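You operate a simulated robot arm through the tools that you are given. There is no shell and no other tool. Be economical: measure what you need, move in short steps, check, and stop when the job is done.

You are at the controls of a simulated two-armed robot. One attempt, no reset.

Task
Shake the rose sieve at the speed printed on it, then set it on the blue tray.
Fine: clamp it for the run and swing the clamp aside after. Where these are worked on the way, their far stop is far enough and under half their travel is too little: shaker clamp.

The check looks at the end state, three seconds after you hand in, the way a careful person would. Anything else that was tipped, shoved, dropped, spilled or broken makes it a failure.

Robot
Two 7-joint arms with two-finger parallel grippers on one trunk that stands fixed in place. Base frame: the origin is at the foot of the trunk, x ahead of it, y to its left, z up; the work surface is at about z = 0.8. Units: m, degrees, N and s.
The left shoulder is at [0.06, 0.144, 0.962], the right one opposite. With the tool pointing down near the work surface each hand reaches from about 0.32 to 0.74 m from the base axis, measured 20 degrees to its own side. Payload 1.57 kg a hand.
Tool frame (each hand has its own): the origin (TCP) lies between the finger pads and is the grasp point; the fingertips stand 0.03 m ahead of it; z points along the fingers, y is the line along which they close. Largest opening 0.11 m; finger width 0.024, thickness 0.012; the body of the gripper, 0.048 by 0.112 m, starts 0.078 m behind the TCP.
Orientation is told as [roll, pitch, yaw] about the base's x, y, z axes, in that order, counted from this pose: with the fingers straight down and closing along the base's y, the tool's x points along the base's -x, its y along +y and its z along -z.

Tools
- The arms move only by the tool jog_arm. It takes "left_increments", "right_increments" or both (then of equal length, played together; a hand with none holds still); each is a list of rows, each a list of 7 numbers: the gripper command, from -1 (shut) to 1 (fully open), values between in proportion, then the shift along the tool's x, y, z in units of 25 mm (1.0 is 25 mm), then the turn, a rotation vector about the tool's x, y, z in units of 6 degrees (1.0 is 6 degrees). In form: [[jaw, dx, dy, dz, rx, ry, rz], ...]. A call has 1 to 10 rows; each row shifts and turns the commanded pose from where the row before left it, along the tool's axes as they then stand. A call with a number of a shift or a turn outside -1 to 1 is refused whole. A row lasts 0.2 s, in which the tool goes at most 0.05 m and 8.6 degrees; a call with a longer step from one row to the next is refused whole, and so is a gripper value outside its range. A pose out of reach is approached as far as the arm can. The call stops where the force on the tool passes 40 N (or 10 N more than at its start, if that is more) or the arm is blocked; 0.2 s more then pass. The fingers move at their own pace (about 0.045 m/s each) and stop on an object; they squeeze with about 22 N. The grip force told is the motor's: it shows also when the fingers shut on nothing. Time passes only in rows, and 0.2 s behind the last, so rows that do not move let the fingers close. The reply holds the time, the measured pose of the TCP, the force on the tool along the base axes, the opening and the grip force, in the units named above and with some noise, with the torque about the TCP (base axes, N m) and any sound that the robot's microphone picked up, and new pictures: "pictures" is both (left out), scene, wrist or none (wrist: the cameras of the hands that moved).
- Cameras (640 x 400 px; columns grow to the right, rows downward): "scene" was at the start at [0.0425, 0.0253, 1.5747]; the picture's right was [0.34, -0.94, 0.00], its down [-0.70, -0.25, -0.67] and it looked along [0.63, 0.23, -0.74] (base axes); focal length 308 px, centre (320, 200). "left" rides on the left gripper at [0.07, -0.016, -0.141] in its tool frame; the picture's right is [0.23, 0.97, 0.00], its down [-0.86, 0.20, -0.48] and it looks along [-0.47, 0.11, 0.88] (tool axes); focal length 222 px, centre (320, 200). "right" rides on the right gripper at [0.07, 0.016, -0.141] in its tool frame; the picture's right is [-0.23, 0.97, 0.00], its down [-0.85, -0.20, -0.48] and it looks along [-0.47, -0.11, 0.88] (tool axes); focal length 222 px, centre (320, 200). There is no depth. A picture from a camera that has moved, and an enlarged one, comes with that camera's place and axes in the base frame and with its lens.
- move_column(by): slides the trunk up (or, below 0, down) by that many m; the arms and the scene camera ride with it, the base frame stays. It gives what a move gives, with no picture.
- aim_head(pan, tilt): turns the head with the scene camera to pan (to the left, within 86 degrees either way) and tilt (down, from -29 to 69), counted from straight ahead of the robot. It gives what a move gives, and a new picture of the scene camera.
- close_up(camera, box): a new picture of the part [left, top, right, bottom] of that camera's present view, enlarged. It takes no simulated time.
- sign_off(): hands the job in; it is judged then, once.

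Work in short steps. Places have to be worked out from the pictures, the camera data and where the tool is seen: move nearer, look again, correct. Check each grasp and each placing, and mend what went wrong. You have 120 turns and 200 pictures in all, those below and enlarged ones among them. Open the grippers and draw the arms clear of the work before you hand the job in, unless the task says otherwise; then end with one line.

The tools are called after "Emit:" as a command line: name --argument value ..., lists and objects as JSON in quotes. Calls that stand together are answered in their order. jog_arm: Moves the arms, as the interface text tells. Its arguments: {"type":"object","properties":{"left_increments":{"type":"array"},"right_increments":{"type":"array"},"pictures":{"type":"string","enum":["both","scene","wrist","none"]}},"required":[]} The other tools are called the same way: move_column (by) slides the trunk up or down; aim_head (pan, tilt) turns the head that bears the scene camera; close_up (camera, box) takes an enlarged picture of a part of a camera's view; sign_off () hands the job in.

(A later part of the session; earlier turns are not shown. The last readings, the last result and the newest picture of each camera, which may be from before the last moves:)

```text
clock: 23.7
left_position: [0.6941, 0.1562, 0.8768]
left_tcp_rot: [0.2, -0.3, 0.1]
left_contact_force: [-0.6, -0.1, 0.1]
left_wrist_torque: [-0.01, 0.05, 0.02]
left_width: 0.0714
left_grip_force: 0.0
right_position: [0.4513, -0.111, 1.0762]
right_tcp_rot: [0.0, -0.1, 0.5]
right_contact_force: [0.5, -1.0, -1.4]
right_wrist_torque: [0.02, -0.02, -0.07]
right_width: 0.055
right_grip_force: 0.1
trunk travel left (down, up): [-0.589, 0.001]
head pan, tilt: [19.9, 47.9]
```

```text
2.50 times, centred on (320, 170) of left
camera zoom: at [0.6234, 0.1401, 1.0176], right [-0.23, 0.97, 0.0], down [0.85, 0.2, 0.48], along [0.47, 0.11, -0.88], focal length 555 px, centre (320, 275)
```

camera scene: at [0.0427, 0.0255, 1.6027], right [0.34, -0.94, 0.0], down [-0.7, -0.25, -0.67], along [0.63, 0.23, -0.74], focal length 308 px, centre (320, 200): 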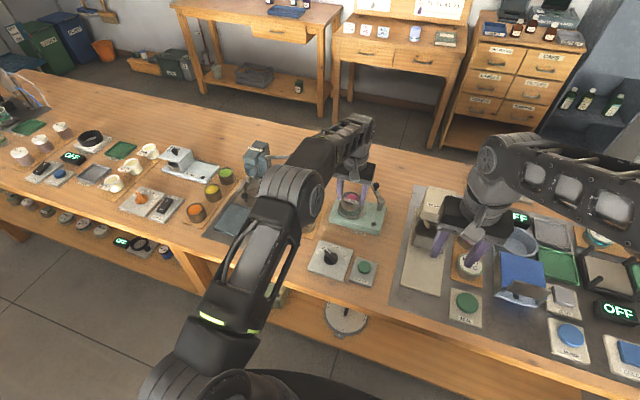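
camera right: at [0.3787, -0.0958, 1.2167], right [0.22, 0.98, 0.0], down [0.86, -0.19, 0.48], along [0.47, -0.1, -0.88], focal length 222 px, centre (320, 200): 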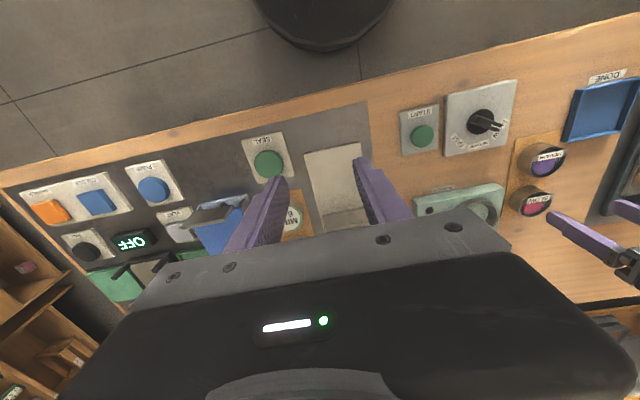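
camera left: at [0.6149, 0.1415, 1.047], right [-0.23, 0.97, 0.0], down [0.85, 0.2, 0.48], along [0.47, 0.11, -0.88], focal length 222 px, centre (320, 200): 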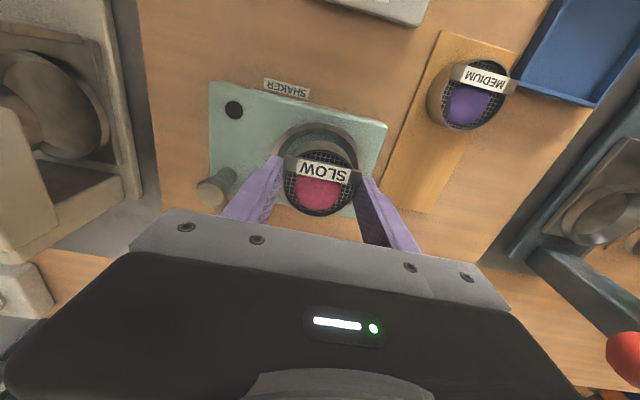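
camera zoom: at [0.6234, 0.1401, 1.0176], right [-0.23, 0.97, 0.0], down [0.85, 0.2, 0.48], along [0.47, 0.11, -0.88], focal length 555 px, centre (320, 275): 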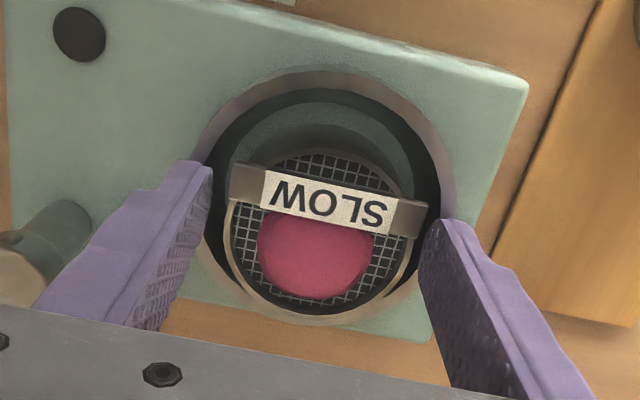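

The sieve stands level in the ring. I'll open and raise the left hand, then tilt the fingers forward 45° to extend reach toward the clamp's ball knob, which I judge at (0.768, 0.093, 0.893).

Emit:
jog_arm --left_increments '[[0.4, 0, 0, -0.6, 0, 0, 0], [0.4, 0, 0, -0.9, 0, 0, 0], [0.4, 0, 0, -0.9, 0, 0, 0]]' --pictures "none"

Emit:
jog_arm --left_increments '[[0, 0, 0, 0, 0, -0.95, 0], [-0.18, 0, 0, 0, 0, -0.95, 0], [-0.18, 0, 0, 0, 0, -0.95, 0], [-0.18, 0, 0, 0, 0, -0.95, 0], [-0.18, 0, -0.5, 0, 0, -0.95, 0], [-0.18, 0, -0.5, 0, 0, -0.95, 0], [-0.18, 0, -0.5, 0, 0, -0.95, 0], [-0.18, 0, -0.5, 0, 0, -0.85, 0], [-0.18, 0, -0.5, 0, 0, 0, 0]]' --pictures "both"

```text
clock: 24.5
left_position: [0.6941, 0.1552, 0.9374]
left_tcp_rot: [0.0, -0.3, 0.0]
left_contact_force: [-1.0, 0.4, 0.4]
left_wrist_torque: [0.01, 0.03, 0.0]
left_width: 0.077
left_grip_force: 0.0
right_position: [0.4498, -0.1114, 1.0768]
right_tcp_rot: [0.0, -0.1, 0.5]
right_contact_force: [-0.3, 0.7, 0.2]
right_wrist_torque: [0.01, 0.0, -0.02]
right_width: 0.0547
right_grip_force: 0.1
trunk travel left (down, up): [-0.589, 0.001]
head pan, tilt: [19.9, 47.9]
```

```text
clock: 26.5
left_position: [0.6945, 0.0921, 0.9376]
left_tcp_rot: [0.1, -45.3, 0.0]
left_contact_force: [0.4, 1.0, -0.4]
left_wrist_torque: [-0.02, 0.0, 0.01]
left_width: 0.0451
left_grip_force: 0.1
right_position: [0.4496, -0.1108, 1.0763]
right_tcp_rot: [0.0, 0.0, 0.4]
right_contact_force: [0.4, 0.5, -0.1]
right_wrist_torque: [0.01, 0.0, 0.02]
right_width: 0.055
right_grip_force: 0.1
trunk travel left (down, up): [-0.589, 0.001]
head pan, tilt: [19.9, 47.9]
camera scene: at [0.0425, 0.0252, 1.6027], right [0.34, -0.94, 0.0], down [-0.7, -0.25, -0.67], along [0.63, 0.23, -0.74], focal length 308 px, centre (320, 200)
camera left: at [0.5439, 0.0774, 0.9867], right [-0.16, 0.97, -0.16], down [0.26, 0.2, 0.94], along [0.95, 0.11, -0.29], focal length 222 px, centre (320, 200)
```

scene: 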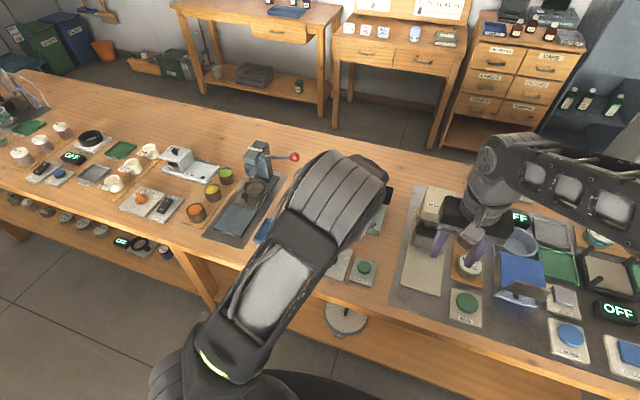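
left: 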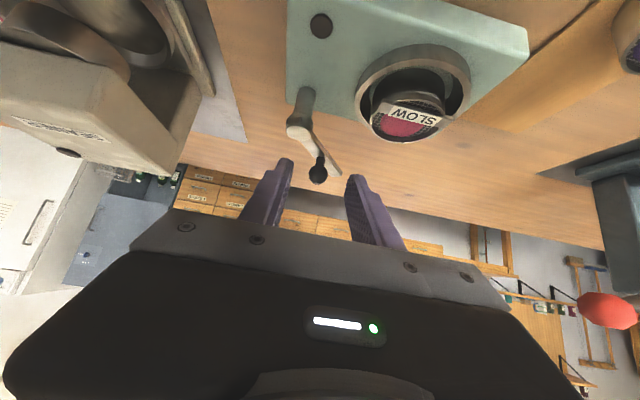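

The knob is right between the fingers in line. I'll shift it onto the tool axis and advance partway, then look.

Emit:
jog_arm --left_increments '[[-0.18, -0.6, 0.1, 0, 0, 0, 0], [-0.18, 0, 0, 0.8, 0, 0, 0], [-0.18, 0, 0, 0.8, 0, 0, 0], [-0.18, 0, 0, 0, 0, 0, 0]]' --pictures "wrist"

Emit:
close_up --camera "left" --box '[220, 80, 420, 240]'

```text
clock: 27.5
left_position: [0.7337, 0.0946, 0.9204]
left_tcp_rot: [0.2, -45.2, 0.0]
left_contact_force: [-0.4, 0.4, 0.4]
left_wrist_torque: [0.0, 0.0, 0.0]
left_width: 0.0452
left_grip_force: 0.1
right_position: [0.4506, -0.1118, 1.0754]
right_tcp_rot: [0.1, -0.1, 0.5]
right_contact_force: [0.1, 0.3, 0.5]
right_wrist_torque: [-0.03, 0.04, -0.01]
right_width: 0.0548
right_grip_force: 0.1
trunk travel left (down, up): [-0.589, 0.001]
head pan, tilt: [19.9, 47.9]
camera left: at [0.5829, 0.0799, 0.969], right [-0.16, 0.97, -0.16], down [0.26, 0.2, 0.94], along [0.95, 0.11, -0.29], focal length 222 px, centre (320, 200)
```

left: 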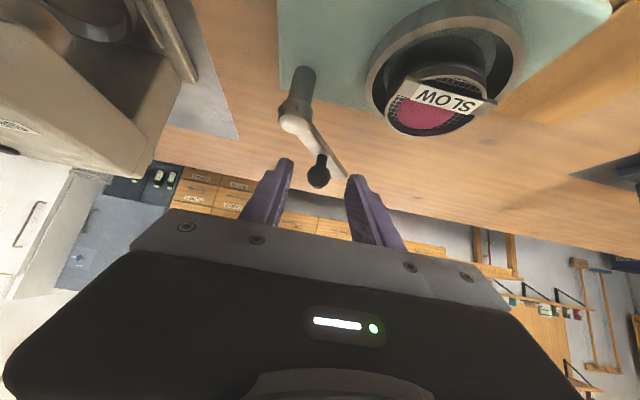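

```text
2.50 times, centred on (320, 160) of left
camera zoom: at [0.5829, 0.0799, 0.969], right [-0.16, 0.97, -0.16], down [0.26, 0.2, 0.94], along [0.95, 0.11, -0.29], focal length 555 px, centre (320, 300)
```

zoom: 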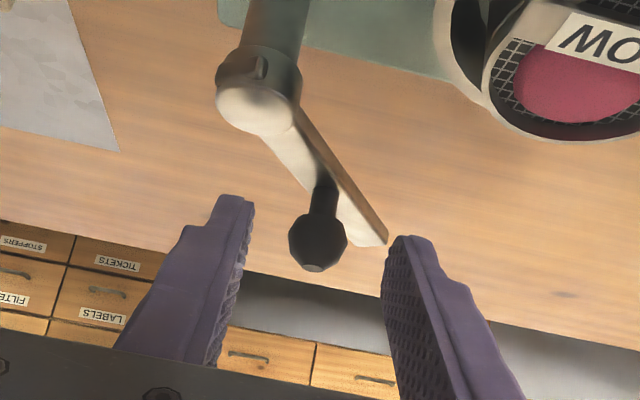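

The knob is at about (0.765, 0.0965, 0.893). I'll advance the last 27 mm and close on it gently.

Emit:
jog_arm --left_increments '[[-0.18, -0.1, 0.08, 0.4, 0, 0, 0], [-0.18, 0, 0, 0.4, 0, 0, 0], [-0.18, 0, 0, 0.3, 0, 0, 0], [-0.5, 0, 0, 0, 0, 0, 0], [-0.8, 0, 0, 0, 0, 0, 0], [-0.8, 0, 0, 0, 0, 0, 0]]' --pictures "none"

Emit:
close_up --camera "left" --box '[220, 80, 420, 240]'

```text
clock: 28.9
left_position: [0.7545, 0.096, 0.9015]
left_tcp_rot: [0.2, -45.3, -0.2]
left_contact_force: [-1.3, -5.9, 1.5]
left_wrist_torque: [0.45, 0.03, 0.04]
left_width: 0.0218
left_grip_force: 26.0
right_position: [0.4498, -0.1122, 1.0752]
right_tcp_rot: [0.1, -0.1, 0.5]
right_contact_force: [-0.6, 0.1, -0.3]
right_wrist_torque: [0.0, 0.02, -0.02]
right_width: 0.055
right_grip_force: 0.1
trunk travel left (down, up): [-0.589, 0.001]
head pan, tilt: [19.9, 47.9]
```

```text
2.50 times, centred on (320, 160) of left
camera zoom: at [0.604, 0.0807, 0.9518], right [-0.16, 0.97, -0.16], down [0.26, 0.2, 0.94], along [0.95, 0.11, -0.29], focal length 555 px, centre (320, 300)
```

zoom: 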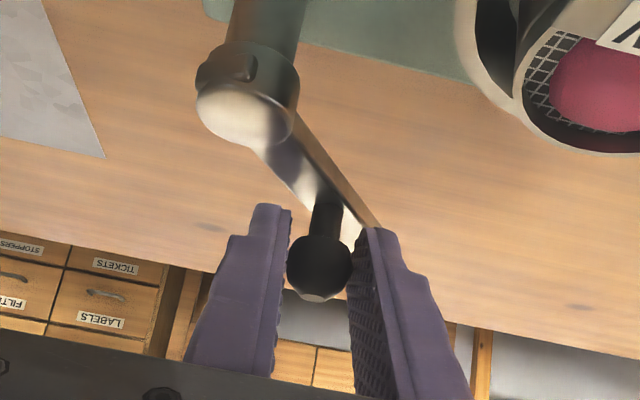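

The knob is gripped (0.022 m). I'll swing it along its arc about the post at (0.726, 0.066), the first half with the hand yawing along.

Emit:
jog_arm --left_increments '[[-0.8, 0.147, 0.208, -0.147, -0.471, 0, -0.471], [-0.8, 0.161, 0.188, -0.161, -0.471, 0, -0.471], [-0.8, 0.175, 0.168, -0.175, -0.471, 0, -0.471], [-0.8, 0.184, 0.146, -0.184, -0.471, 0, -0.471]]' --pictures "none"

Emit:
close_up --camera "left" --box '[220, 40, 460, 240]'

```text
clock: 29.9
left_position: [0.7301, 0.1119, 0.9026]
left_tcp_rot: [0.0, -45.4, 16.1]
left_contact_force: [1.3, -7.3, 7.9]
left_wrist_torque: [0.18, -0.43, 0.06]
left_width: 0.0222
left_grip_force: 18.3
right_position: [0.4498, -0.111, 1.0759]
right_tcp_rot: [0.2, -0.1, 0.5]
right_contact_force: [1.5, 0.5, 0.4]
right_wrist_torque: [-0.02, 0.0, 0.03]
right_width: 0.055
right_grip_force: 0.2
trunk travel left (down, up): [-0.589, 0.001]
head pan, tilt: [19.9, 47.9]
```

```text
2.00 times, centred on (340, 140) of left
camera zoom: at [0.5896, 0.0561, 0.9524], right [-0.42, 0.89, -0.16], down [0.19, 0.26, 0.95], along [0.88, 0.37, -0.28], focal length 444 px, centre (280, 320)
```

zoom: 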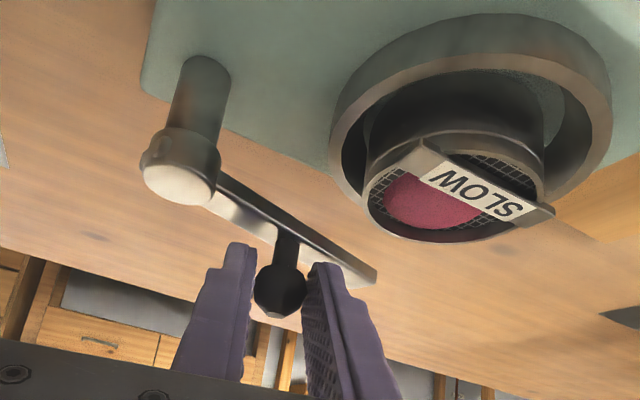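

The lever swings with low forces and runs above the sieve rim. I'll continue the arc.

Emit:
jog_arm --left_increments '[[-0.8, 0.196, 0.121, -0.196, -0.471, 0, -0.471], [-0.8, 0.202, 0.095, -0.202, -0.471, 0, -0.471], [-0.8, 0.21, 0.071, -0.21, -0.471, 0, -0.471], [-0.8, 0.215, 0.043, -0.215, -0.471, 0, -0.471]]' --pictures "none"

Emit:
close_up --camera "left" --box '[220, 40, 460, 240]'

```text
clock: 30.9
left_position: [0.7, 0.1088, 0.9036]
left_tcp_rot: [-0.3, -45.5, 32.1]
left_contact_force: [8.7, -2.7, 15.6]
left_wrist_torque: [0.49, -0.58, 0.28]
left_width: 0.0217
left_grip_force: 34.5
right_position: [0.4514, -0.1128, 1.0767]
right_tcp_rot: [0.0, -0.1, 0.5]
right_contact_force: [-0.1, 0.2, 0.5]
right_wrist_torque: [0.02, -0.02, 0.0]
right_width: 0.055
right_grip_force: 0.1
trunk travel left (down, up): [-0.589, 0.001]
head pan, tilt: [19.9, 47.9]
```

```text
2.00 times, centred on (340, 140) of left
camera zoom: at [0.5811, 0.0169, 0.9523], right [-0.65, 0.74, -0.16], down [0.11, 0.31, 0.94], along [0.75, 0.6, -0.28], focal length 444 px, centre (280, 320)
```

zoom: 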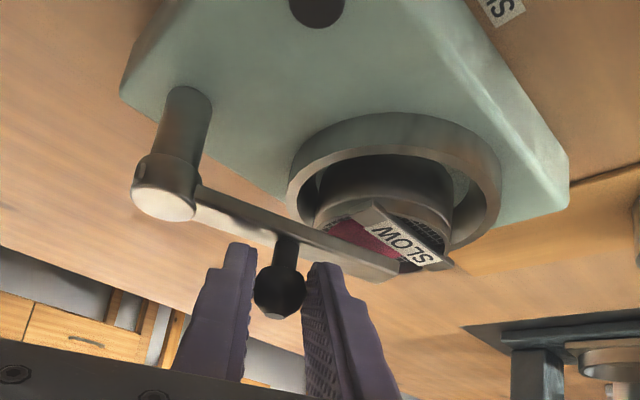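

The lever is over the edge of the sieve near 105° and no hard stop has been felt yet. I'll take two more small steps and watch the force.

Emit:
jog_arm --left_increments '[[-0.8, 0.18, 0.02, -0.26, -0.471, 0, -0.471], [-0.8, 0.18, -0.01, -0.26, -0.471, 0, -0.471]]' --pictures "none"

Emit:
close_up --camera "left" --box '[220, 40, 460, 240]'

Emit:
close_up --camera "scene" --box '[310, 170, 400, 240]'

```text
clock: 31.4
left_position: [0.699, 0.1062, 0.9035]
left_tcp_rot: [-1.0, -45.6, 37.7]
left_contact_force: [15.7, -4.1, -10.0]
left_wrist_torque: [0.34, -0.7, -0.15]
left_width: 0.0215
left_grip_force: 34.5
right_position: [0.4515, -0.1196, 1.0725]
right_tcp_rot: [-0.8, 0.6, 0.1]
right_contact_force: [-1.1, -5.7, 1.8]
right_wrist_torque: [0.48, -0.07, 0.23]
right_width: 0.0551
right_grip_force: 0.2
trunk travel left (down, up): [-0.589, 0.001]
head pan, tilt: [19.9, 47.9]
stopped in row 2 (right hand): the force on the tool passed its limit at 52 N (the readings are from after the stop); the commanded pose is now the measured one
```

```text
2.00 times, centred on (340, 140) of left
camera zoom: at [0.5866, 0.0053, 0.9523], right [-0.71, 0.68, -0.17], down [0.08, 0.32, 0.94], along [0.7, 0.66, -0.28], focal length 444 px, centre (280, 320)
```

zoom: 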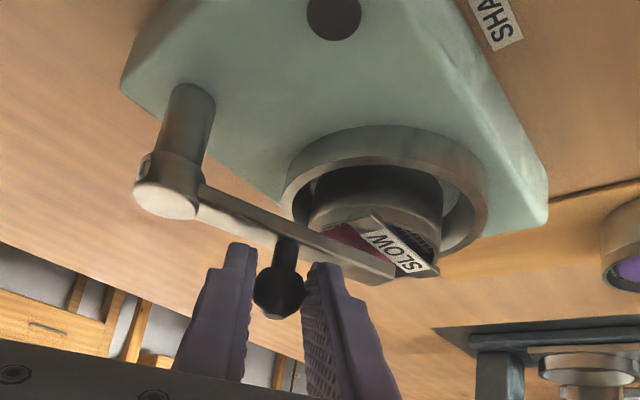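

```text
5.71 times, centred on (355, 205) of scene
camera zoom: at [0.0455, 0.0258, 1.602], right [0.34, -0.94, 0.0], down [-0.7, -0.25, -0.67], along [0.63, 0.23, -0.74], focal length 1762 px, centre (120, 171)
```

zoom: 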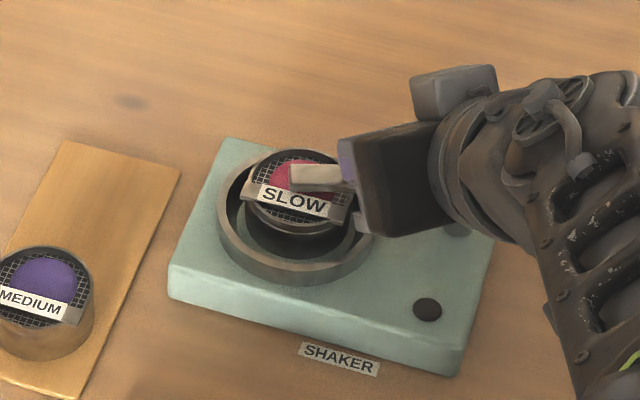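

The left forearm brushed the right hand, which I'd parked too close. The lever now points over the sieve at about 112°. I'll move the right hand clear to the right first.

Emit:
jog_arm --right_increments '[[0, 0, -0.6, 0, 0, 0, 0], [0, 0, -1, 0, 0, 0, 0], [0, 0, -1, 0, 0, 0, 0], [0, 0, -1, 0, 0, 0, 0], [0, 0, -1, 0, 0, 0, 0]]' --pictures "scene"

```text
clock: 32.6
left_position: [0.6979, 0.1074, 0.9047]
left_tcp_rot: [-0.7, -45.5, 37.6]
left_contact_force: [21.0, -6.8, -12.6]
left_wrist_torque: [0.1, -0.31, -0.19]
left_width: 0.0214
left_grip_force: 34.8
right_position: [0.4526, -0.2351, 1.0739]
right_tcp_rot: [-0.8, 0.7, 0.2]
right_contact_force: [0.6, 0.3, 0.5]
right_wrist_torque: [0.0, -0.02, 0.0]
right_width: 0.0553
right_grip_force: 0.1
trunk travel left (down, up): [-0.589, 0.001]
head pan, tilt: [19.9, 47.9]
camera scene: at [0.047, 0.0243, 1.6025], right [0.34, -0.94, 0.0], down [-0.7, -0.25, -0.67], along [0.63, 0.23, -0.74], focal length 308 px, centre (320, 200)
```

scene: 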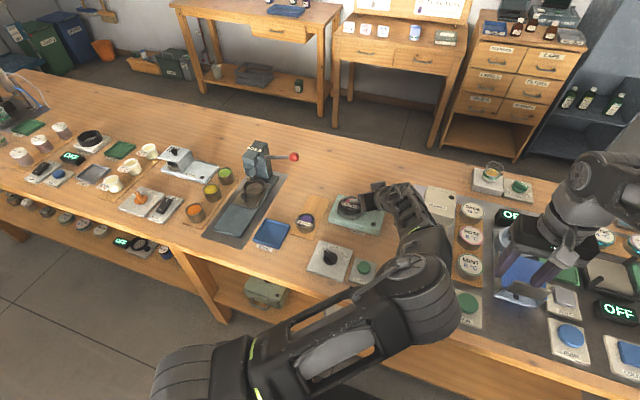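

The lever resists at about 112°, so it is at its clamped stop. I'll release the ball and back the left hand off along the tool axis.

Emit:
jog_arm --left_increments '[[-0.5, 0, 0, 0, 0, 0, 0], [-0.2, 0, 0, 0, 0, 0, 0], [-0.1, 0, 0, 0, 0, 0, 0], [-0.1, 0, 0, -0.6, 0, 0, 0], [-0.1, 0, 0, -0.9, 0, 0, 0], [-0.1, 0, 0, -0.9, 0, 0, 0], [-0.1, 0, 0, -0.9, 0, 0, 0]]' --pictures "wrist"

Emit:
close_up --camera "scene" --box '[310, 170, 400, 240]'

```text
clock: 34.2
left_position: [0.6474, 0.0717, 0.9645]
left_tcp_rot: [-0.7, -45.7, 37.8]
left_contact_force: [-0.5, -0.3, -0.1]
left_wrist_torque: [0.01, 0.0, 0.0]
left_width: 0.0491
left_grip_force: 0.0
right_position: [0.4495, -0.2339, 1.0752]
right_tcp_rot: [-0.7, 0.6, 0.2]
right_contact_force: [-0.1, 0.4, 0.4]
right_wrist_torque: [-0.01, -0.01, 0.0]
right_width: 0.0549
right_grip_force: 0.1
trunk travel left (down, up): [-0.589, 0.001]
head pan, tilt: [19.9, 47.9]
camera left: at [0.5368, -0.0293, 1.0129], right [-0.71, 0.68, -0.17], down [0.08, 0.32, 0.94], along [0.7, 0.66, -0.28], focal length 222 px, centre (320, 200)
```

left: 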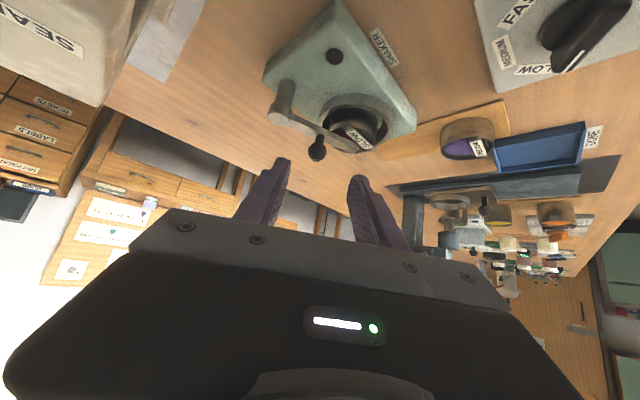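

```text
5.71 times, centred on (355, 205) of scene
camera zoom: at [0.042, 0.025, 1.6027], right [0.34, -0.94, 0.0], down [-0.7, -0.25, -0.67], along [0.63, 0.23, -0.74], focal length 1762 px, centre (120, 171)
```

zoom: 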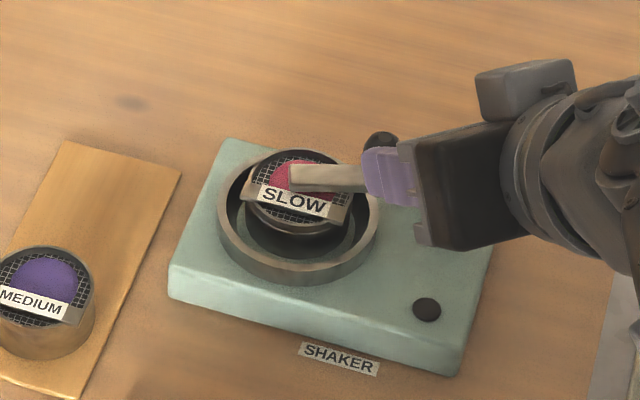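

The clamp bar stays across the sieve. I'll raise the left hand and bring its orientation back to pointing straight down.

Emit:
jog_arm --left_increments '[[-0.5, -0.7, 0, -0.7, 0, 0, 0], [-1, -0.7, 0, -0.7, 0, 0, 0], [-1, 0, 0, 0, 0.64, 0, 0.64], [-1, 0, 0, 0, 0.64, 0, 0.64], [-1, 0, 0, 0, 0.64, 0, 0.64], [-1, 0, 0, 0, 0.64, 0, 0.64], [-1, 0, 0, 0, 0.64, 0, 0.64], [-1, 0, 0, 0, 0.64, 0, 0.64], [-1, 0, 0, 0, 0.63, 0, 0.63]]' --pictures "none"

Emit:
jog_arm --left_increments '[[-1, 0, 0, 0, 0, 0.95, 0], [-1, 0, 0, 0, 0, 0.95, 0], [-1, 0, 0, 0, 0, 0.95, 0], [-1, 0, 0, 0, 0, 0.95, 0], [-1, 0, 0, 0, 0, 0.95, 0], [-1, 0, 0, 0, 0, 0.95, 0], [-1, 0, 0, 0, 0, 0.95, 0], [-1, 0, 0, 0, 0, 0.95, 0]]' --pictures "both"

```text
clock: 36.2
left_position: [0.6466, 0.0729, 1.0125]
left_tcp_rot: [-0.1, -45.9, -0.9]
left_contact_force: [-0.6, 0.1, -0.3]
left_wrist_torque: [0.01, -0.03, 0.01]
left_width: 0.0001
left_grip_force: 21.5
right_position: [0.4505, -0.2337, 1.0748]
right_tcp_rot: [-0.7, 0.6, 0.3]
right_contact_force: [-0.1, -0.6, 0.5]
right_wrist_torque: [-0.02, -0.01, -0.01]
right_width: 0.0549
right_grip_force: 0.1
trunk travel left (down, up): [-0.589, 0.001]
head pan, tilt: [19.9, 47.9]
```

```text
clock: 38.0
left_position: [0.647, 0.0722, 1.0122]
left_tcp_rot: [-0.1, -0.1, -0.7]
left_contact_force: [-0.1, 0.7, -0.2]
left_wrist_torque: [0.01, 0.02, -0.01]
left_width: 0.0001
left_grip_force: 21.2
right_position: [0.4504, -0.2347, 1.0738]
right_tcp_rot: [-0.7, 0.6, 0.2]
right_contact_force: [-0.2, -0.2, 0.1]
right_wrist_torque: [0.0, -0.01, 0.01]
right_width: 0.0552
right_grip_force: 0.1
trunk travel left (down, up): [-0.589, 0.001]
head pan, tilt: [19.9, 47.9]
camera scene: at [0.0434, 0.0253, 1.6027], right [0.34, -0.94, 0.0], down [-0.7, -0.25, -0.67], along [0.63, 0.23, -0.74], focal length 308 px, centre (320, 200)
camera left: at [0.5761, 0.059, 1.1534], right [-0.22, 0.98, 0.0], down [0.86, 0.19, 0.48], along [0.47, 0.1, -0.88], focal length 222 px, centre (320, 200)
```

scene: 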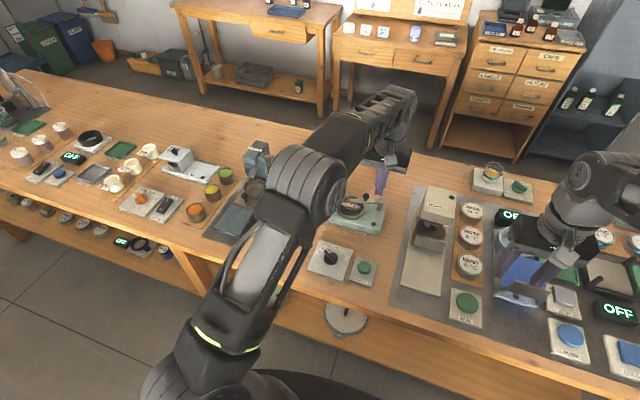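
left: 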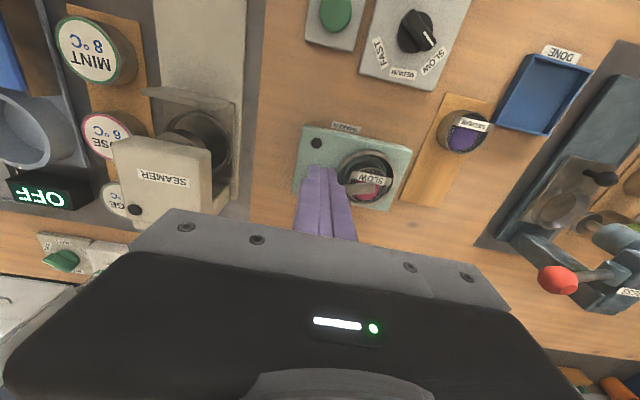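

Now I'll move the closed left hand to above START, at z 0.90.

Emit:
jog_arm --left_increments '[[-1, 0.9, -0.06, 0, 0, 0, 0], [-1, 0.9, -0.06, 0, 0, 0, 0], [-1, 0.9, -0.06, 0, 0, 0, 0], [-1, 0.588, -0.07, 0.9, 0, 0, 0], [-1, 0.588, -0.07, 0.9, 0, 0, 0], [-1, 0.588, -0.07, 0.9, 0, 0, 0], [-1, 0.588, -0.07, 0.9, 0, 0, 0], [-1, 0.588, -0.07, 0.9, 0, 0, 0]]' --pictures "both"

Emit:
close_up --camera "scene" --box '[310, 170, 400, 290]'

```text
clock: 39.8
left_position: [0.5068, 0.0611, 0.8992]
left_tcp_rot: [-0.2, -0.3, -0.6]
left_contact_force: [-0.4, -0.4, -0.8]
left_wrist_torque: [-0.03, -0.02, -0.04]
left_width: 0.0
left_grip_force: 20.9
right_position: [0.451, -0.2346, 1.0735]
right_tcp_rot: [-0.7, 0.4, 0.2]
right_contact_force: [-1.1, 0.4, 1.4]
right_wrist_torque: [0.0, -0.02, -0.02]
right_width: 0.0551
right_grip_force: 0.1
trunk travel left (down, up): [-0.589, 0.001]
head pan, tilt: [19.9, 47.9]
camera scene: at [0.0426, 0.0251, 1.6027], right [0.34, -0.94, 0.0], down [-0.7, -0.25, -0.67], along [0.63, 0.23, -0.74], focal length 308 px, centre (320, 200)
camera left: at [0.435, 0.0467, 1.0399], right [-0.21, 0.98, 0.0], down [0.86, 0.19, 0.48], along [0.47, 0.1, -0.88], focal length 222 px, centre (320, 200)
```

scene: 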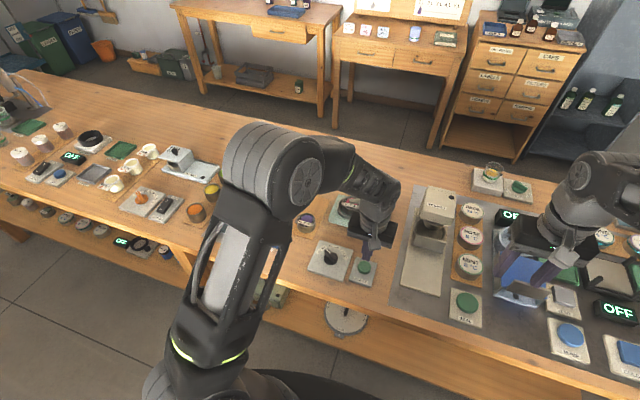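
left: 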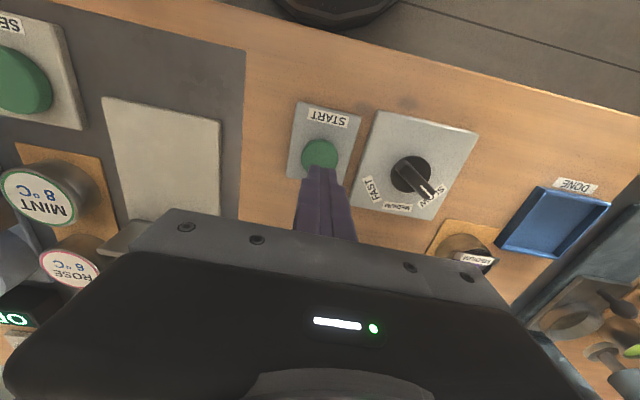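

```text
3.33 times, centred on (355, 230) of scene
camera zoom: at [0.0426, 0.0251, 1.6027], right [0.34, -0.94, 0.0], down [-0.7, -0.25, -0.67], along [0.63, 0.23, -0.74], focal length 1028 px, centre (203, 100)
```

zoom: 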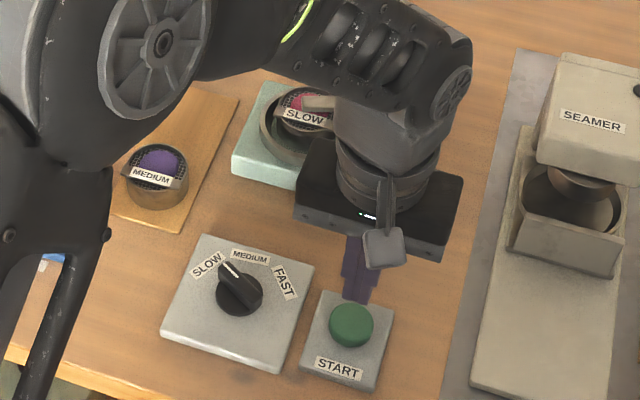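

The fingers are over START, and the knob reads SLOW from here too. I'll press down in small steps.

Emit:
jog_arm --left_increments '[[-1, 0.1, 0, 0.6, 0, 0, 0], [-1, 0, 0, 0.6, 0, 0, 0], [-1, 0, 0, 0.2, 0, 0, 0], [-1, 0, 0, 0.12, 0, 0, 0], [-1, 0, 0, 0.12, 0, 0, 0], [-1, 0, 0, 0.12, 0, 0, 0], [-1, 0, 0, 0.12, 0, 0, 0]]' --pictures "none"

Emit:
close_up --camera "scene" --box '[310, 170, 400, 290]'

```text
clock: 41.4
left_position: [0.5045, 0.0613, 0.8524]
left_tcp_rot: [-0.1, -0.2, -0.7]
left_contact_force: [-0.3, -0.9, 1.5]
left_wrist_torque: [0.01, 0.03, 0.01]
left_width: 0.0
left_grip_force: 21.2
right_position: [0.4506, -0.2344, 1.0745]
right_tcp_rot: [-0.7, 0.5, 0.2]
right_contact_force: [-0.3, 0.0, 0.5]
right_wrist_torque: [0.02, -0.01, -0.01]
right_width: 0.0547
right_grip_force: 0.1
trunk travel left (down, up): [-0.589, 0.001]
head pan, tilt: [19.9, 47.9]
heard: click
```

```text
3.33 times, centred on (355, 230) of scene
camera zoom: at [0.0423, 0.0251, 1.6027], right [0.34, -0.94, 0.0], down [-0.7, -0.25, -0.67], along [0.63, 0.23, -0.74], focal length 1028 px, centre (203, 100)
```

zoom: 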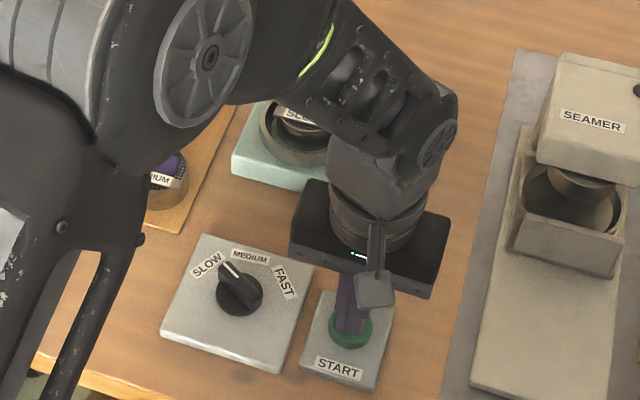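

A click was heard. I'll raise the hand and listen for the shaker running.

Emit:
jog_arm --left_increments '[[-1, 0, 0, -0.5, 0, 0, 0], [-1, 0, 0, -0.9, 0, 0, 0], [-1, 0.5, 0, -0.9, 0, 0, 0], [-1, 0.9, 0, -0.9, 0, 0, 0], [-1, 0.9, 0, -0.9, 0, 0, 0]]' --pictures "none"

Emit:
close_up --camera "scene" --box '[310, 170, 400, 290]'

```text
clock: 42.6
left_position: [0.4464, 0.0621, 0.9557]
left_tcp_rot: [-0.1, -0.3, -0.7]
left_contact_force: [0.2, 0.0, 0.2]
left_wrist_torque: [0.0, -0.04, 0.01]
left_width: 0.0
left_grip_force: 21.3
right_position: [0.4501, -0.2333, 1.0747]
right_tcp_rot: [-0.7, 0.5, 0.2]
right_contact_force: [-0.3, 0.5, 0.3]
right_wrist_torque: [0.0, -0.01, 0.05]
right_width: 0.0549
right_grip_force: 0.1
trunk travel left (down, up): [-0.589, 0.001]
head pan, tilt: [19.9, 47.9]
```

```text
3.33 times, centred on (355, 230) of scene
camera zoom: at [0.0416, 0.0254, 1.6027], right [0.34, -0.94, 0.0], down [-0.7, -0.25, -0.67], along [0.63, 0.23, -0.74], focal length 1028 px, centre (203, 100)
```

zoom: 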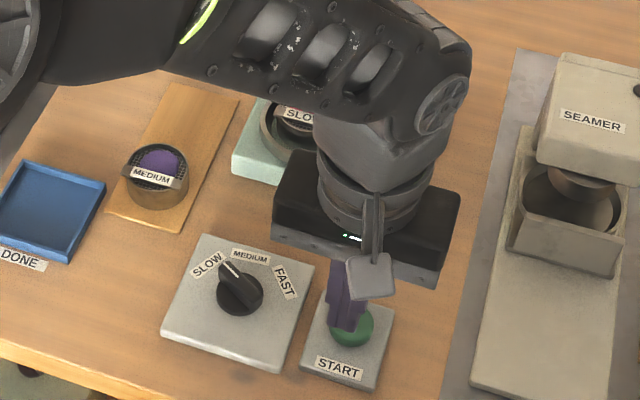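

No running sound so far. I'll move the left hand aside and up to see the shaker and its lamp.

Emit:
jog_arm --left_increments '[[-1, 0.3, 1, -0.8, 0, 0, 0], [-1, 0.3, 1, -0.8, 0, 0, 0], [-1, 0, 1, -0.8, 0, 0, 0], [-1, 0, 1, -0.8, 0, 0, 0], [-1, 0, 1, 0, 0, 0, 0], [-1, 0, 1, 0, 0, 0, 0], [-1, 0, 1, 0, 0, 0, 0], [-1, 0, 1, 0, 0, 0, 0], [-1, 0, 1, 0, 0, 0, 0], [-1, 0, 1, 0, 0, 0, 0]]' --pictures "both"

Emit:
close_up --camera "scene" --box '[310, 170, 400, 240]'

```text
clock: 44.8
left_position: [0.4336, 0.3133, 1.0347]
left_tcp_rot: [-0.1, -0.2, -0.7]
left_contact_force: [0.2, 0.1, 0.4]
left_wrist_torque: [-0.01, 0.02, 0.0]
left_width: 0.0
left_grip_force: 21.4
right_position: [0.4516, -0.2335, 1.0743]
right_tcp_rot: [-0.7, 0.6, 0.1]
right_contact_force: [0.3, -0.3, 0.2]
right_wrist_torque: [0.0, 0.05, -0.04]
right_width: 0.0551
right_grip_force: 0.0
trunk travel left (down, up): [-0.589, 0.001]
head pan, tilt: [19.9, 47.9]
camera scene: at [0.0425, 0.0258, 1.6027], right [0.34, -0.94, 0.0], down [-0.7, -0.25, -0.67], along [0.63, 0.23, -0.74], focal length 308 px, centre (320, 200)
camera left: at [0.3622, 0.2987, 1.1751], right [-0.21, 0.98, 0.0], down [0.86, 0.19, 0.48], along [0.47, 0.1, -0.88], focal length 222 px, centre (320, 200)
```

scene: 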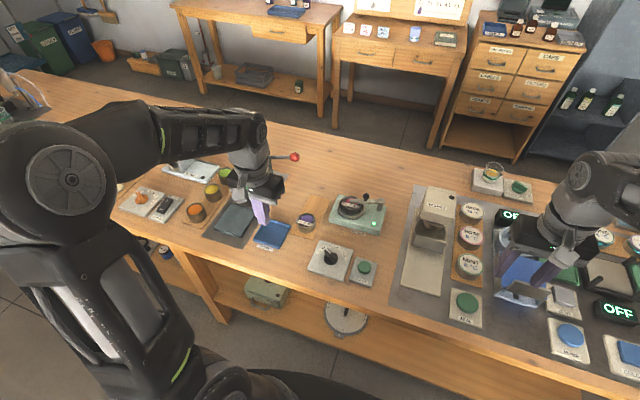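
left: 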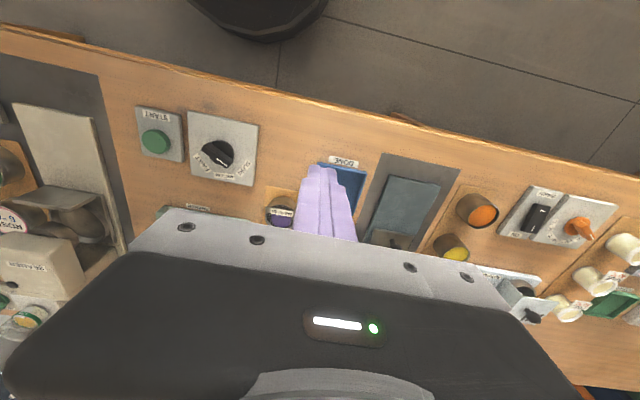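

```text
5.71 times, centred on (355, 205) of scene
camera zoom: at [0.0425, 0.0258, 1.6027], right [0.34, -0.94, 0.0], down [-0.7, -0.25, -0.67], along [0.63, 0.23, -0.74], focal length 1762 px, centre (120, 171)
```

zoom: 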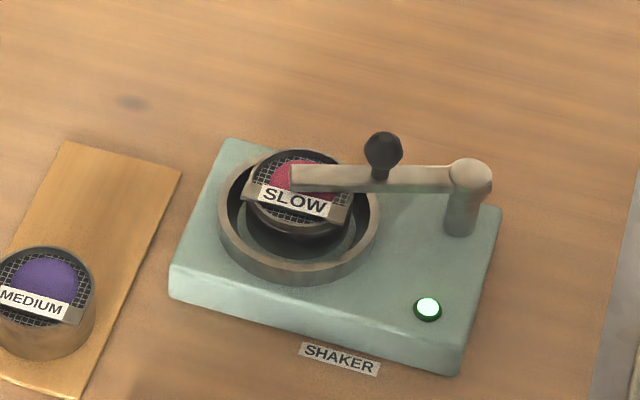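

The shaker lamp is lit green. I'll wait a few seconds, listen, and see whether it changes.

Emit:
jog_arm --left_increments '[[-0.2, 0, 0, 0, 0, 0, 0], [-0.2, 0, 0, 0, 0, 0, 0], [-0.2, 0, 0, 0, 0, 0, 0], [-0.2, 0, 0, 0, 0, 0, 0], [-0.2, 0, 0, 0, 0, 0, 0], [-0.2, 0, 0, 0, 0, 0, 0], [-0.2, 0, 0, 0, 0, 0, 0], [-0.2, 0, 0, 0, 0, 0, 0], [-0.2, 0, 0, 0, 0, 0, 0], [-0.2, 0, 0, 0, 0, 0, 0]]' --pictures "none"

Emit:
jog_arm --left_increments '[[-0.2, 0, 0, 0, 0, 0, 0], [-0.2, 0, 0, 0, 0, 0, 0], [-0.2, 0, 0, 0, 0, 0, 0], [-0.2, 0, 0, 0, 0, 0, 0], [-0.2, 0, 0, 0, 0, 0, 0], [-0.2, 0, 0, 0, 0, 0, 0], [-0.2, 0, 0, 0, 0, 0, 0], [-0.2, 0, 0, 0, 0, 0, 0], [-0.2, 0, 0, 0, 0, 0, 0], [-0.2, 0, 0, 0, 0, 0, 0]]' --pictures "none"

Emit:
close_up --camera "scene" --box '[310, 170, 400, 240]'

```text
clock: 47.0
left_position: [0.4335, 0.3118, 1.0345]
left_tcp_rot: [-0.1, -0.3, -0.7]
left_contact_force: [-0.8, -0.2, -0.7]
left_wrist_torque: [-0.01, 0.02, -0.01]
left_width: 0.0441
left_grip_force: 0.0
right_position: [0.451, -0.2339, 1.0753]
right_tcp_rot: [-0.7, 0.5, 0.3]
right_contact_force: [-0.1, -0.1, -0.6]
right_wrist_torque: [0.04, 0.02, 0.02]
right_width: 0.0551
right_grip_force: 0.2
trunk travel left (down, up): [-0.589, 0.001]
head pan, tilt: [19.9, 47.9]
```

```text
clock: 49.2
left_position: [0.4327, 0.3118, 1.0336]
left_tcp_rot: [-0.1, -0.1, -0.8]
left_contact_force: [-0.1, 0.1, -0.6]
left_wrist_torque: [-0.04, -0.01, 0.0]
left_width: 0.044
left_grip_force: 0.1
right_position: [0.4507, -0.2338, 1.0747]
right_tcp_rot: [-0.7, 0.4, 0.2]
right_contact_force: [0.4, 0.0, 0.4]
right_wrist_torque: [-0.03, 0.01, -0.02]
right_width: 0.0551
right_grip_force: 0.0
trunk travel left (down, up): [-0.589, 0.001]
head pan, tilt: [19.9, 47.9]
```

```text
5.71 times, centred on (355, 205) of scene
camera zoom: at [0.0425, 0.0253, 1.6027], right [0.34, -0.94, 0.0], down [-0.7, -0.25, -0.67], along [0.63, 0.23, -0.74], focal length 1762 px, centre (120, 171)
```

zoom: 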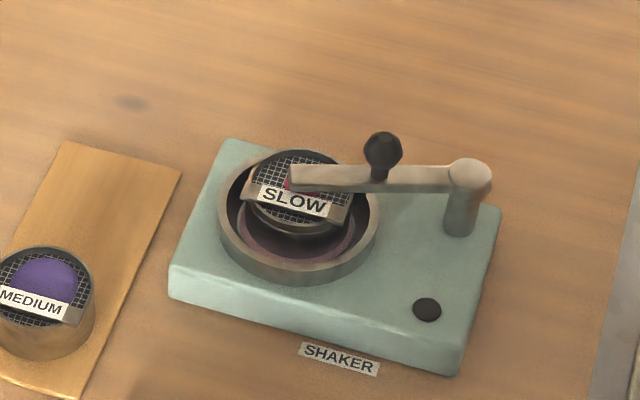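

The lamp is off and rose powder has gone through into the well, so the run is finished. Next comes the clamp: I'll bring the left hand back over, tilted forward 45°, toward the ball at about (0.708, 0.1125, 0.893).

Emit:
jog_arm --left_increments '[[-0.18, -0.67, -0.8, 0, 0, 0, 0], [-0.18, -0.67, -0.8, 0, 0, 0, 0], [-0.18, -0.67, -0.8, 0, 0, 0, 0], [-0.18, -0.67, -0.8, 0, 0, 0, 0], [-0.18, -0.67, -0.8, 0, 0, 0, 0], [-0.18, -0.67, -0.8, 0, 0, 0, 0], [-0.18, -0.67, -0.8, 0, 0, 0, 0], [-0.18, -0.67, -0.8, 0, 0, 0, 0], [-0.18, -0.67, -0.8, 0, 0, 0, 0], [-0.18, -0.67, -0.8, 0, 0, 0, 0]]' --pictures "none"

Emit:
jog_arm --left_increments '[[-0.18, 0, 0, 0, 0, -0.94, 0], [-0.18, 0, 0, 0, 0, -0.94, 0], [-0.18, 0, 0, 0, 0, -0.94, 0], [-0.18, 0, 0, 0, 0, -0.94, 0], [-0.18, 0, 0, 0, 0, -0.94, 0], [-0.18, 0, 0, 0, 0, -0.94, 0], [-0.18, 0, 0, 0, 0, -0.94, 0], [-0.18, 0, 0, 0, 0, -0.92, 0]]' --pictures "wrist"

```text
clock: 51.4
left_position: [0.5983, 0.1083, 1.0359]
left_tcp_rot: [-0.2, -0.1, -0.7]
left_contact_force: [0.2, -0.7, 0.5]
left_wrist_torque: [0.01, -0.01, 0.0]
left_width: 0.0453
left_grip_force: 0.1
right_position: [0.4506, -0.2343, 1.0744]
right_tcp_rot: [-0.7, 0.6, 0.2]
right_contact_force: [0.5, -0.1, -0.2]
right_wrist_torque: [-0.03, -0.02, 0.01]
right_width: 0.0552
right_grip_force: 0.1
trunk travel left (down, up): [-0.589, 0.001]
head pan, tilt: [19.9, 47.9]
```

```text
clock: 53.2
left_position: [0.5983, 0.1073, 1.0362]
left_tcp_rot: [-0.1, -45.1, -0.9]
left_contact_force: [-0.4, -1.4, 0.4]
left_wrist_torque: [0.03, 0.01, 0.03]
left_width: 0.0452
left_grip_force: 0.1
right_position: [0.451, -0.2366, 1.0741]
right_tcp_rot: [-0.7, 0.6, 0.2]
right_contact_force: [0.3, 0.0, 0.2]
right_wrist_torque: [0.03, -0.01, -0.02]
right_width: 0.0548
right_grip_force: 0.1
trunk travel left (down, up): [-0.589, 0.001]
head pan, tilt: [19.9, 47.9]
camera left: at [0.4479, 0.0943, 1.0852], right [-0.15, 0.98, -0.16], down [0.27, 0.2, 0.94], along [0.95, 0.1, -0.29], focal length 222 px, centre (320, 200)
```

left: 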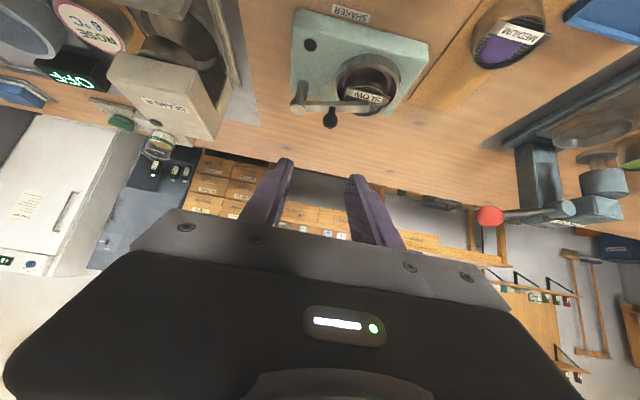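

On course. I'll come down to a pre-grasp 60 mm back from the ball.

Emit:
jog_arm --left_increments '[[-0.18, 0.166, 0.04, 0.8, 0, 0, 0], [-0.18, 0.166, 0.04, 0.8, 0, 0, 0], [-0.18, 0.166, 0.04, 0.8, 0, 0, 0], [-0.18, 0.166, 0.04, 0.8, 0, 0, 0], [-0.18, 0.166, 0.04, 0.8, 0, 0, 0]]' --pictures "none"

Emit:
close_up --camera "left" --box '[220, 60, 460, 240]'

```text
clock: 54.4
left_position: [0.6578, 0.1149, 0.9494]
left_tcp_rot: [-0.1, -45.1, -0.8]
left_contact_force: [0.5, -0.3, 0.9]
left_wrist_torque: [0.03, -0.03, 0.0]
left_width: 0.045
left_grip_force: 0.1
right_position: [0.4518, -0.2337, 1.0748]
right_tcp_rot: [-0.7, 0.5, 0.3]
right_contact_force: [0.0, -1.0, -0.4]
right_wrist_torque: [-0.03, 0.01, 0.0]
right_width: 0.055
right_grip_force: 0.1
trunk travel left (down, up): [-0.589, 0.001]
head pan, tilt: [19.9, 47.9]
```

```text
2.22 times, centred on (340, 150) of left
camera zoom: at [0.5062, 0.101, 0.9989], right [-0.15, 0.98, -0.16], down [0.27, 0.2, 0.94], along [0.95, 0.1, -0.29], focal length 494 px, centre (276, 311)
```

zoom: 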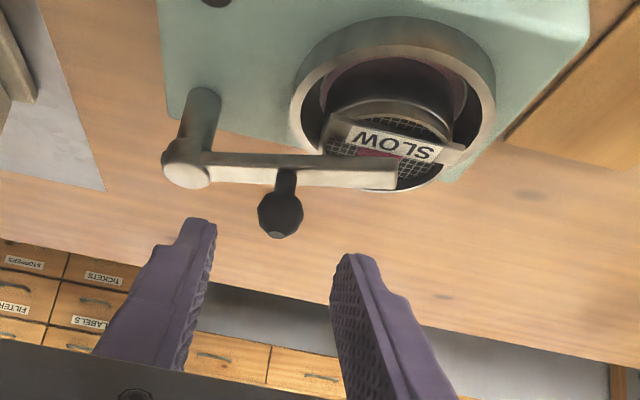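

The ball is at (0.705, 0.115), well centred. I'll advance 55 mm and grip it.

Emit:
jog_arm --left_increments '[[-0.18, 0.06, 0, 0.6, 0, 0, 0], [-0.18, 0.06, 0, 0.6, 0, 0, 0], [-0.18, 0, 0, 0.6, 0, 0, 0], [-0.18, 0, 0, 0.4, 0, 0, 0], [-0.5, 0, 0, 0, 0, 0, 0], [-0.8, 0, 0, 0, 0, 0, 0], [-0.8, 0, 0, 0, 0, 0, 0]]' --pictures "none"

Emit:
close_up --camera "left" --box '[220, 60, 460, 240]'

```text
clock: 56.0
left_position: [0.6927, 0.1146, 0.9095]
left_tcp_rot: [-0.1, -45.4, -0.6]
left_contact_force: [0.4, 4.9, 1.2]
left_wrist_torque: [0.13, -0.13, 0.07]
left_width: 0.0218
left_grip_force: 26.2
right_position: [0.4505, -0.2325, 1.0738]
right_tcp_rot: [-0.6, 0.5, 0.3]
right_contact_force: [-0.4, -0.2, 0.0]
right_wrist_torque: [0.02, 0.0, 0.01]
right_width: 0.0554
right_grip_force: 0.1
trunk travel left (down, up): [-0.589, 0.001]
head pan, tilt: [19.9, 47.9]
```

```text
2.22 times, centred on (340, 150) of left
camera zoom: at [0.5426, 0.1015, 0.9587], right [-0.15, 0.98, -0.16], down [0.26, 0.2, 0.94], along [0.95, 0.1, -0.29], focal length 494 px, centre (276, 311)
```

zoom: 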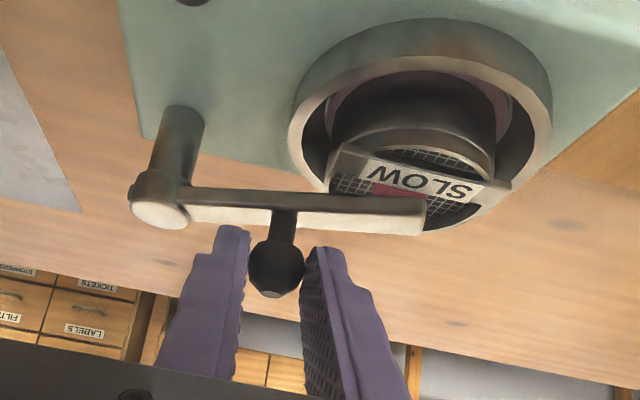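

The grip is good, with the fingertips above the bar. I'll swing the clamp back: first half of the arc.

Emit:
jog_arm --left_increments '[[-0.8, -0.226, 0.104, 0.226, 0, 0, 0], [-0.8, -0.235, 0.052, 0.235, 0, 0, 0], [-0.8, -0.238, -0.004, 0.238, 0, 0, 0], [-0.8, -0.235, -0.06, 0.235, 0, 0, 0]]' --pictures "none"

Emit:
close_up --camera "left" --box '[220, 60, 460, 240]'

```text
clock: 57.0
left_position: [0.7257, 0.1166, 0.9093]
left_tcp_rot: [-0.1, -45.3, -0.7]
left_contact_force: [-1.9, 5.6, 1.3]
left_wrist_torque: [0.11, -0.12, -0.1]
left_width: 0.0215
left_grip_force: 35.1
right_position: [0.4501, -0.2338, 1.0752]
right_tcp_rot: [-0.8, 0.5, 0.2]
right_contact_force: [-0.4, 0.0, 0.3]
right_wrist_torque: [0.01, 0.0, 0.0]
right_width: 0.0551
right_grip_force: 0.1
trunk travel left (down, up): [-0.589, 0.001]
head pan, tilt: [19.9, 47.9]
```

```text
2.22 times, centred on (340, 150) of left
camera zoom: at [0.5751, 0.103, 0.9585], right [-0.15, 0.98, -0.16], down [0.26, 0.2, 0.94], along [0.95, 0.1, -0.29], focal length 494 px, centre (276, 311)
```

zoom: 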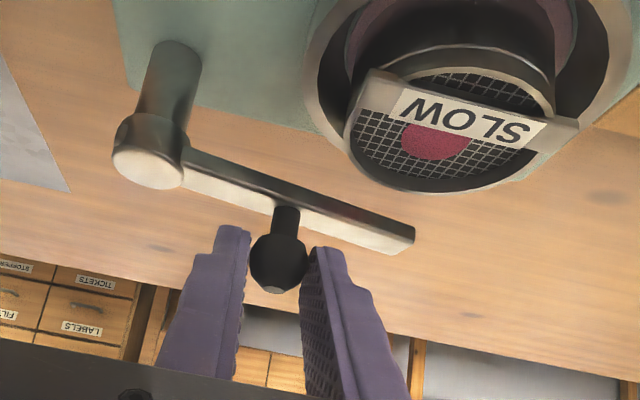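

Smooth, and the bar is already off the sieve, which stays in place. I'll finish the arc.

Emit:
jog_arm --left_increments '[[-0.8, -0.226, -0.116, 0.226, 0, 0, 0], [-0.8, -0.209, -0.164, 0.209, 0, 0, 0], [-0.8, -0.187, -0.212, 0.187, 0, 0, 0], [-0.8, -0.158, -0.252, 0.158, 0, 0, 0]]' --pictures "none"

Emit:
close_up --camera "left" --box '[220, 60, 460, 240]'

```text
clock: 58.0
left_position: [0.7561, 0.0976, 0.9087]
left_tcp_rot: [-0.3, -45.2, -0.6]
left_contact_force: [16.6, 12.8, -3.9]
left_wrist_torque: [0.22, -0.14, 0.06]
left_width: 0.0215
left_grip_force: 34.8
right_position: [0.4533, -0.2339, 1.0732]
right_tcp_rot: [-0.8, 0.6, 0.2]
right_contact_force: [0.1, 0.4, 0.3]
right_wrist_torque: [0.01, 0.01, -0.01]
right_width: 0.0551
right_grip_force: 0.0
trunk travel left (down, up): [-0.589, 0.001]
head pan, tilt: [19.9, 47.9]
```

```text
2.22 times, centred on (340, 150) of left
camera zoom: at [0.6058, 0.084, 0.9584], right [-0.15, 0.98, -0.16], down [0.26, 0.2, 0.94], along [0.95, 0.1, -0.29], focal length 494 px, centre (276, 311)
```

zoom: 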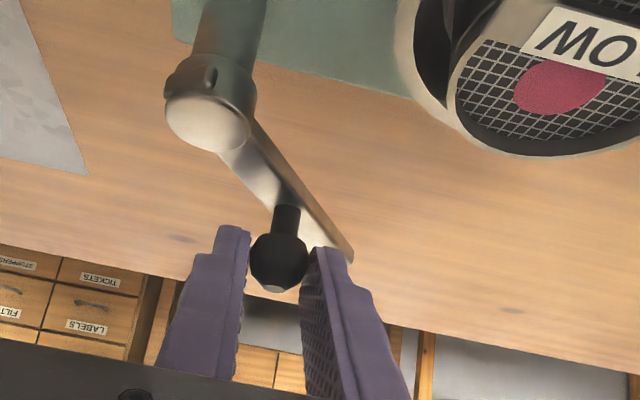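

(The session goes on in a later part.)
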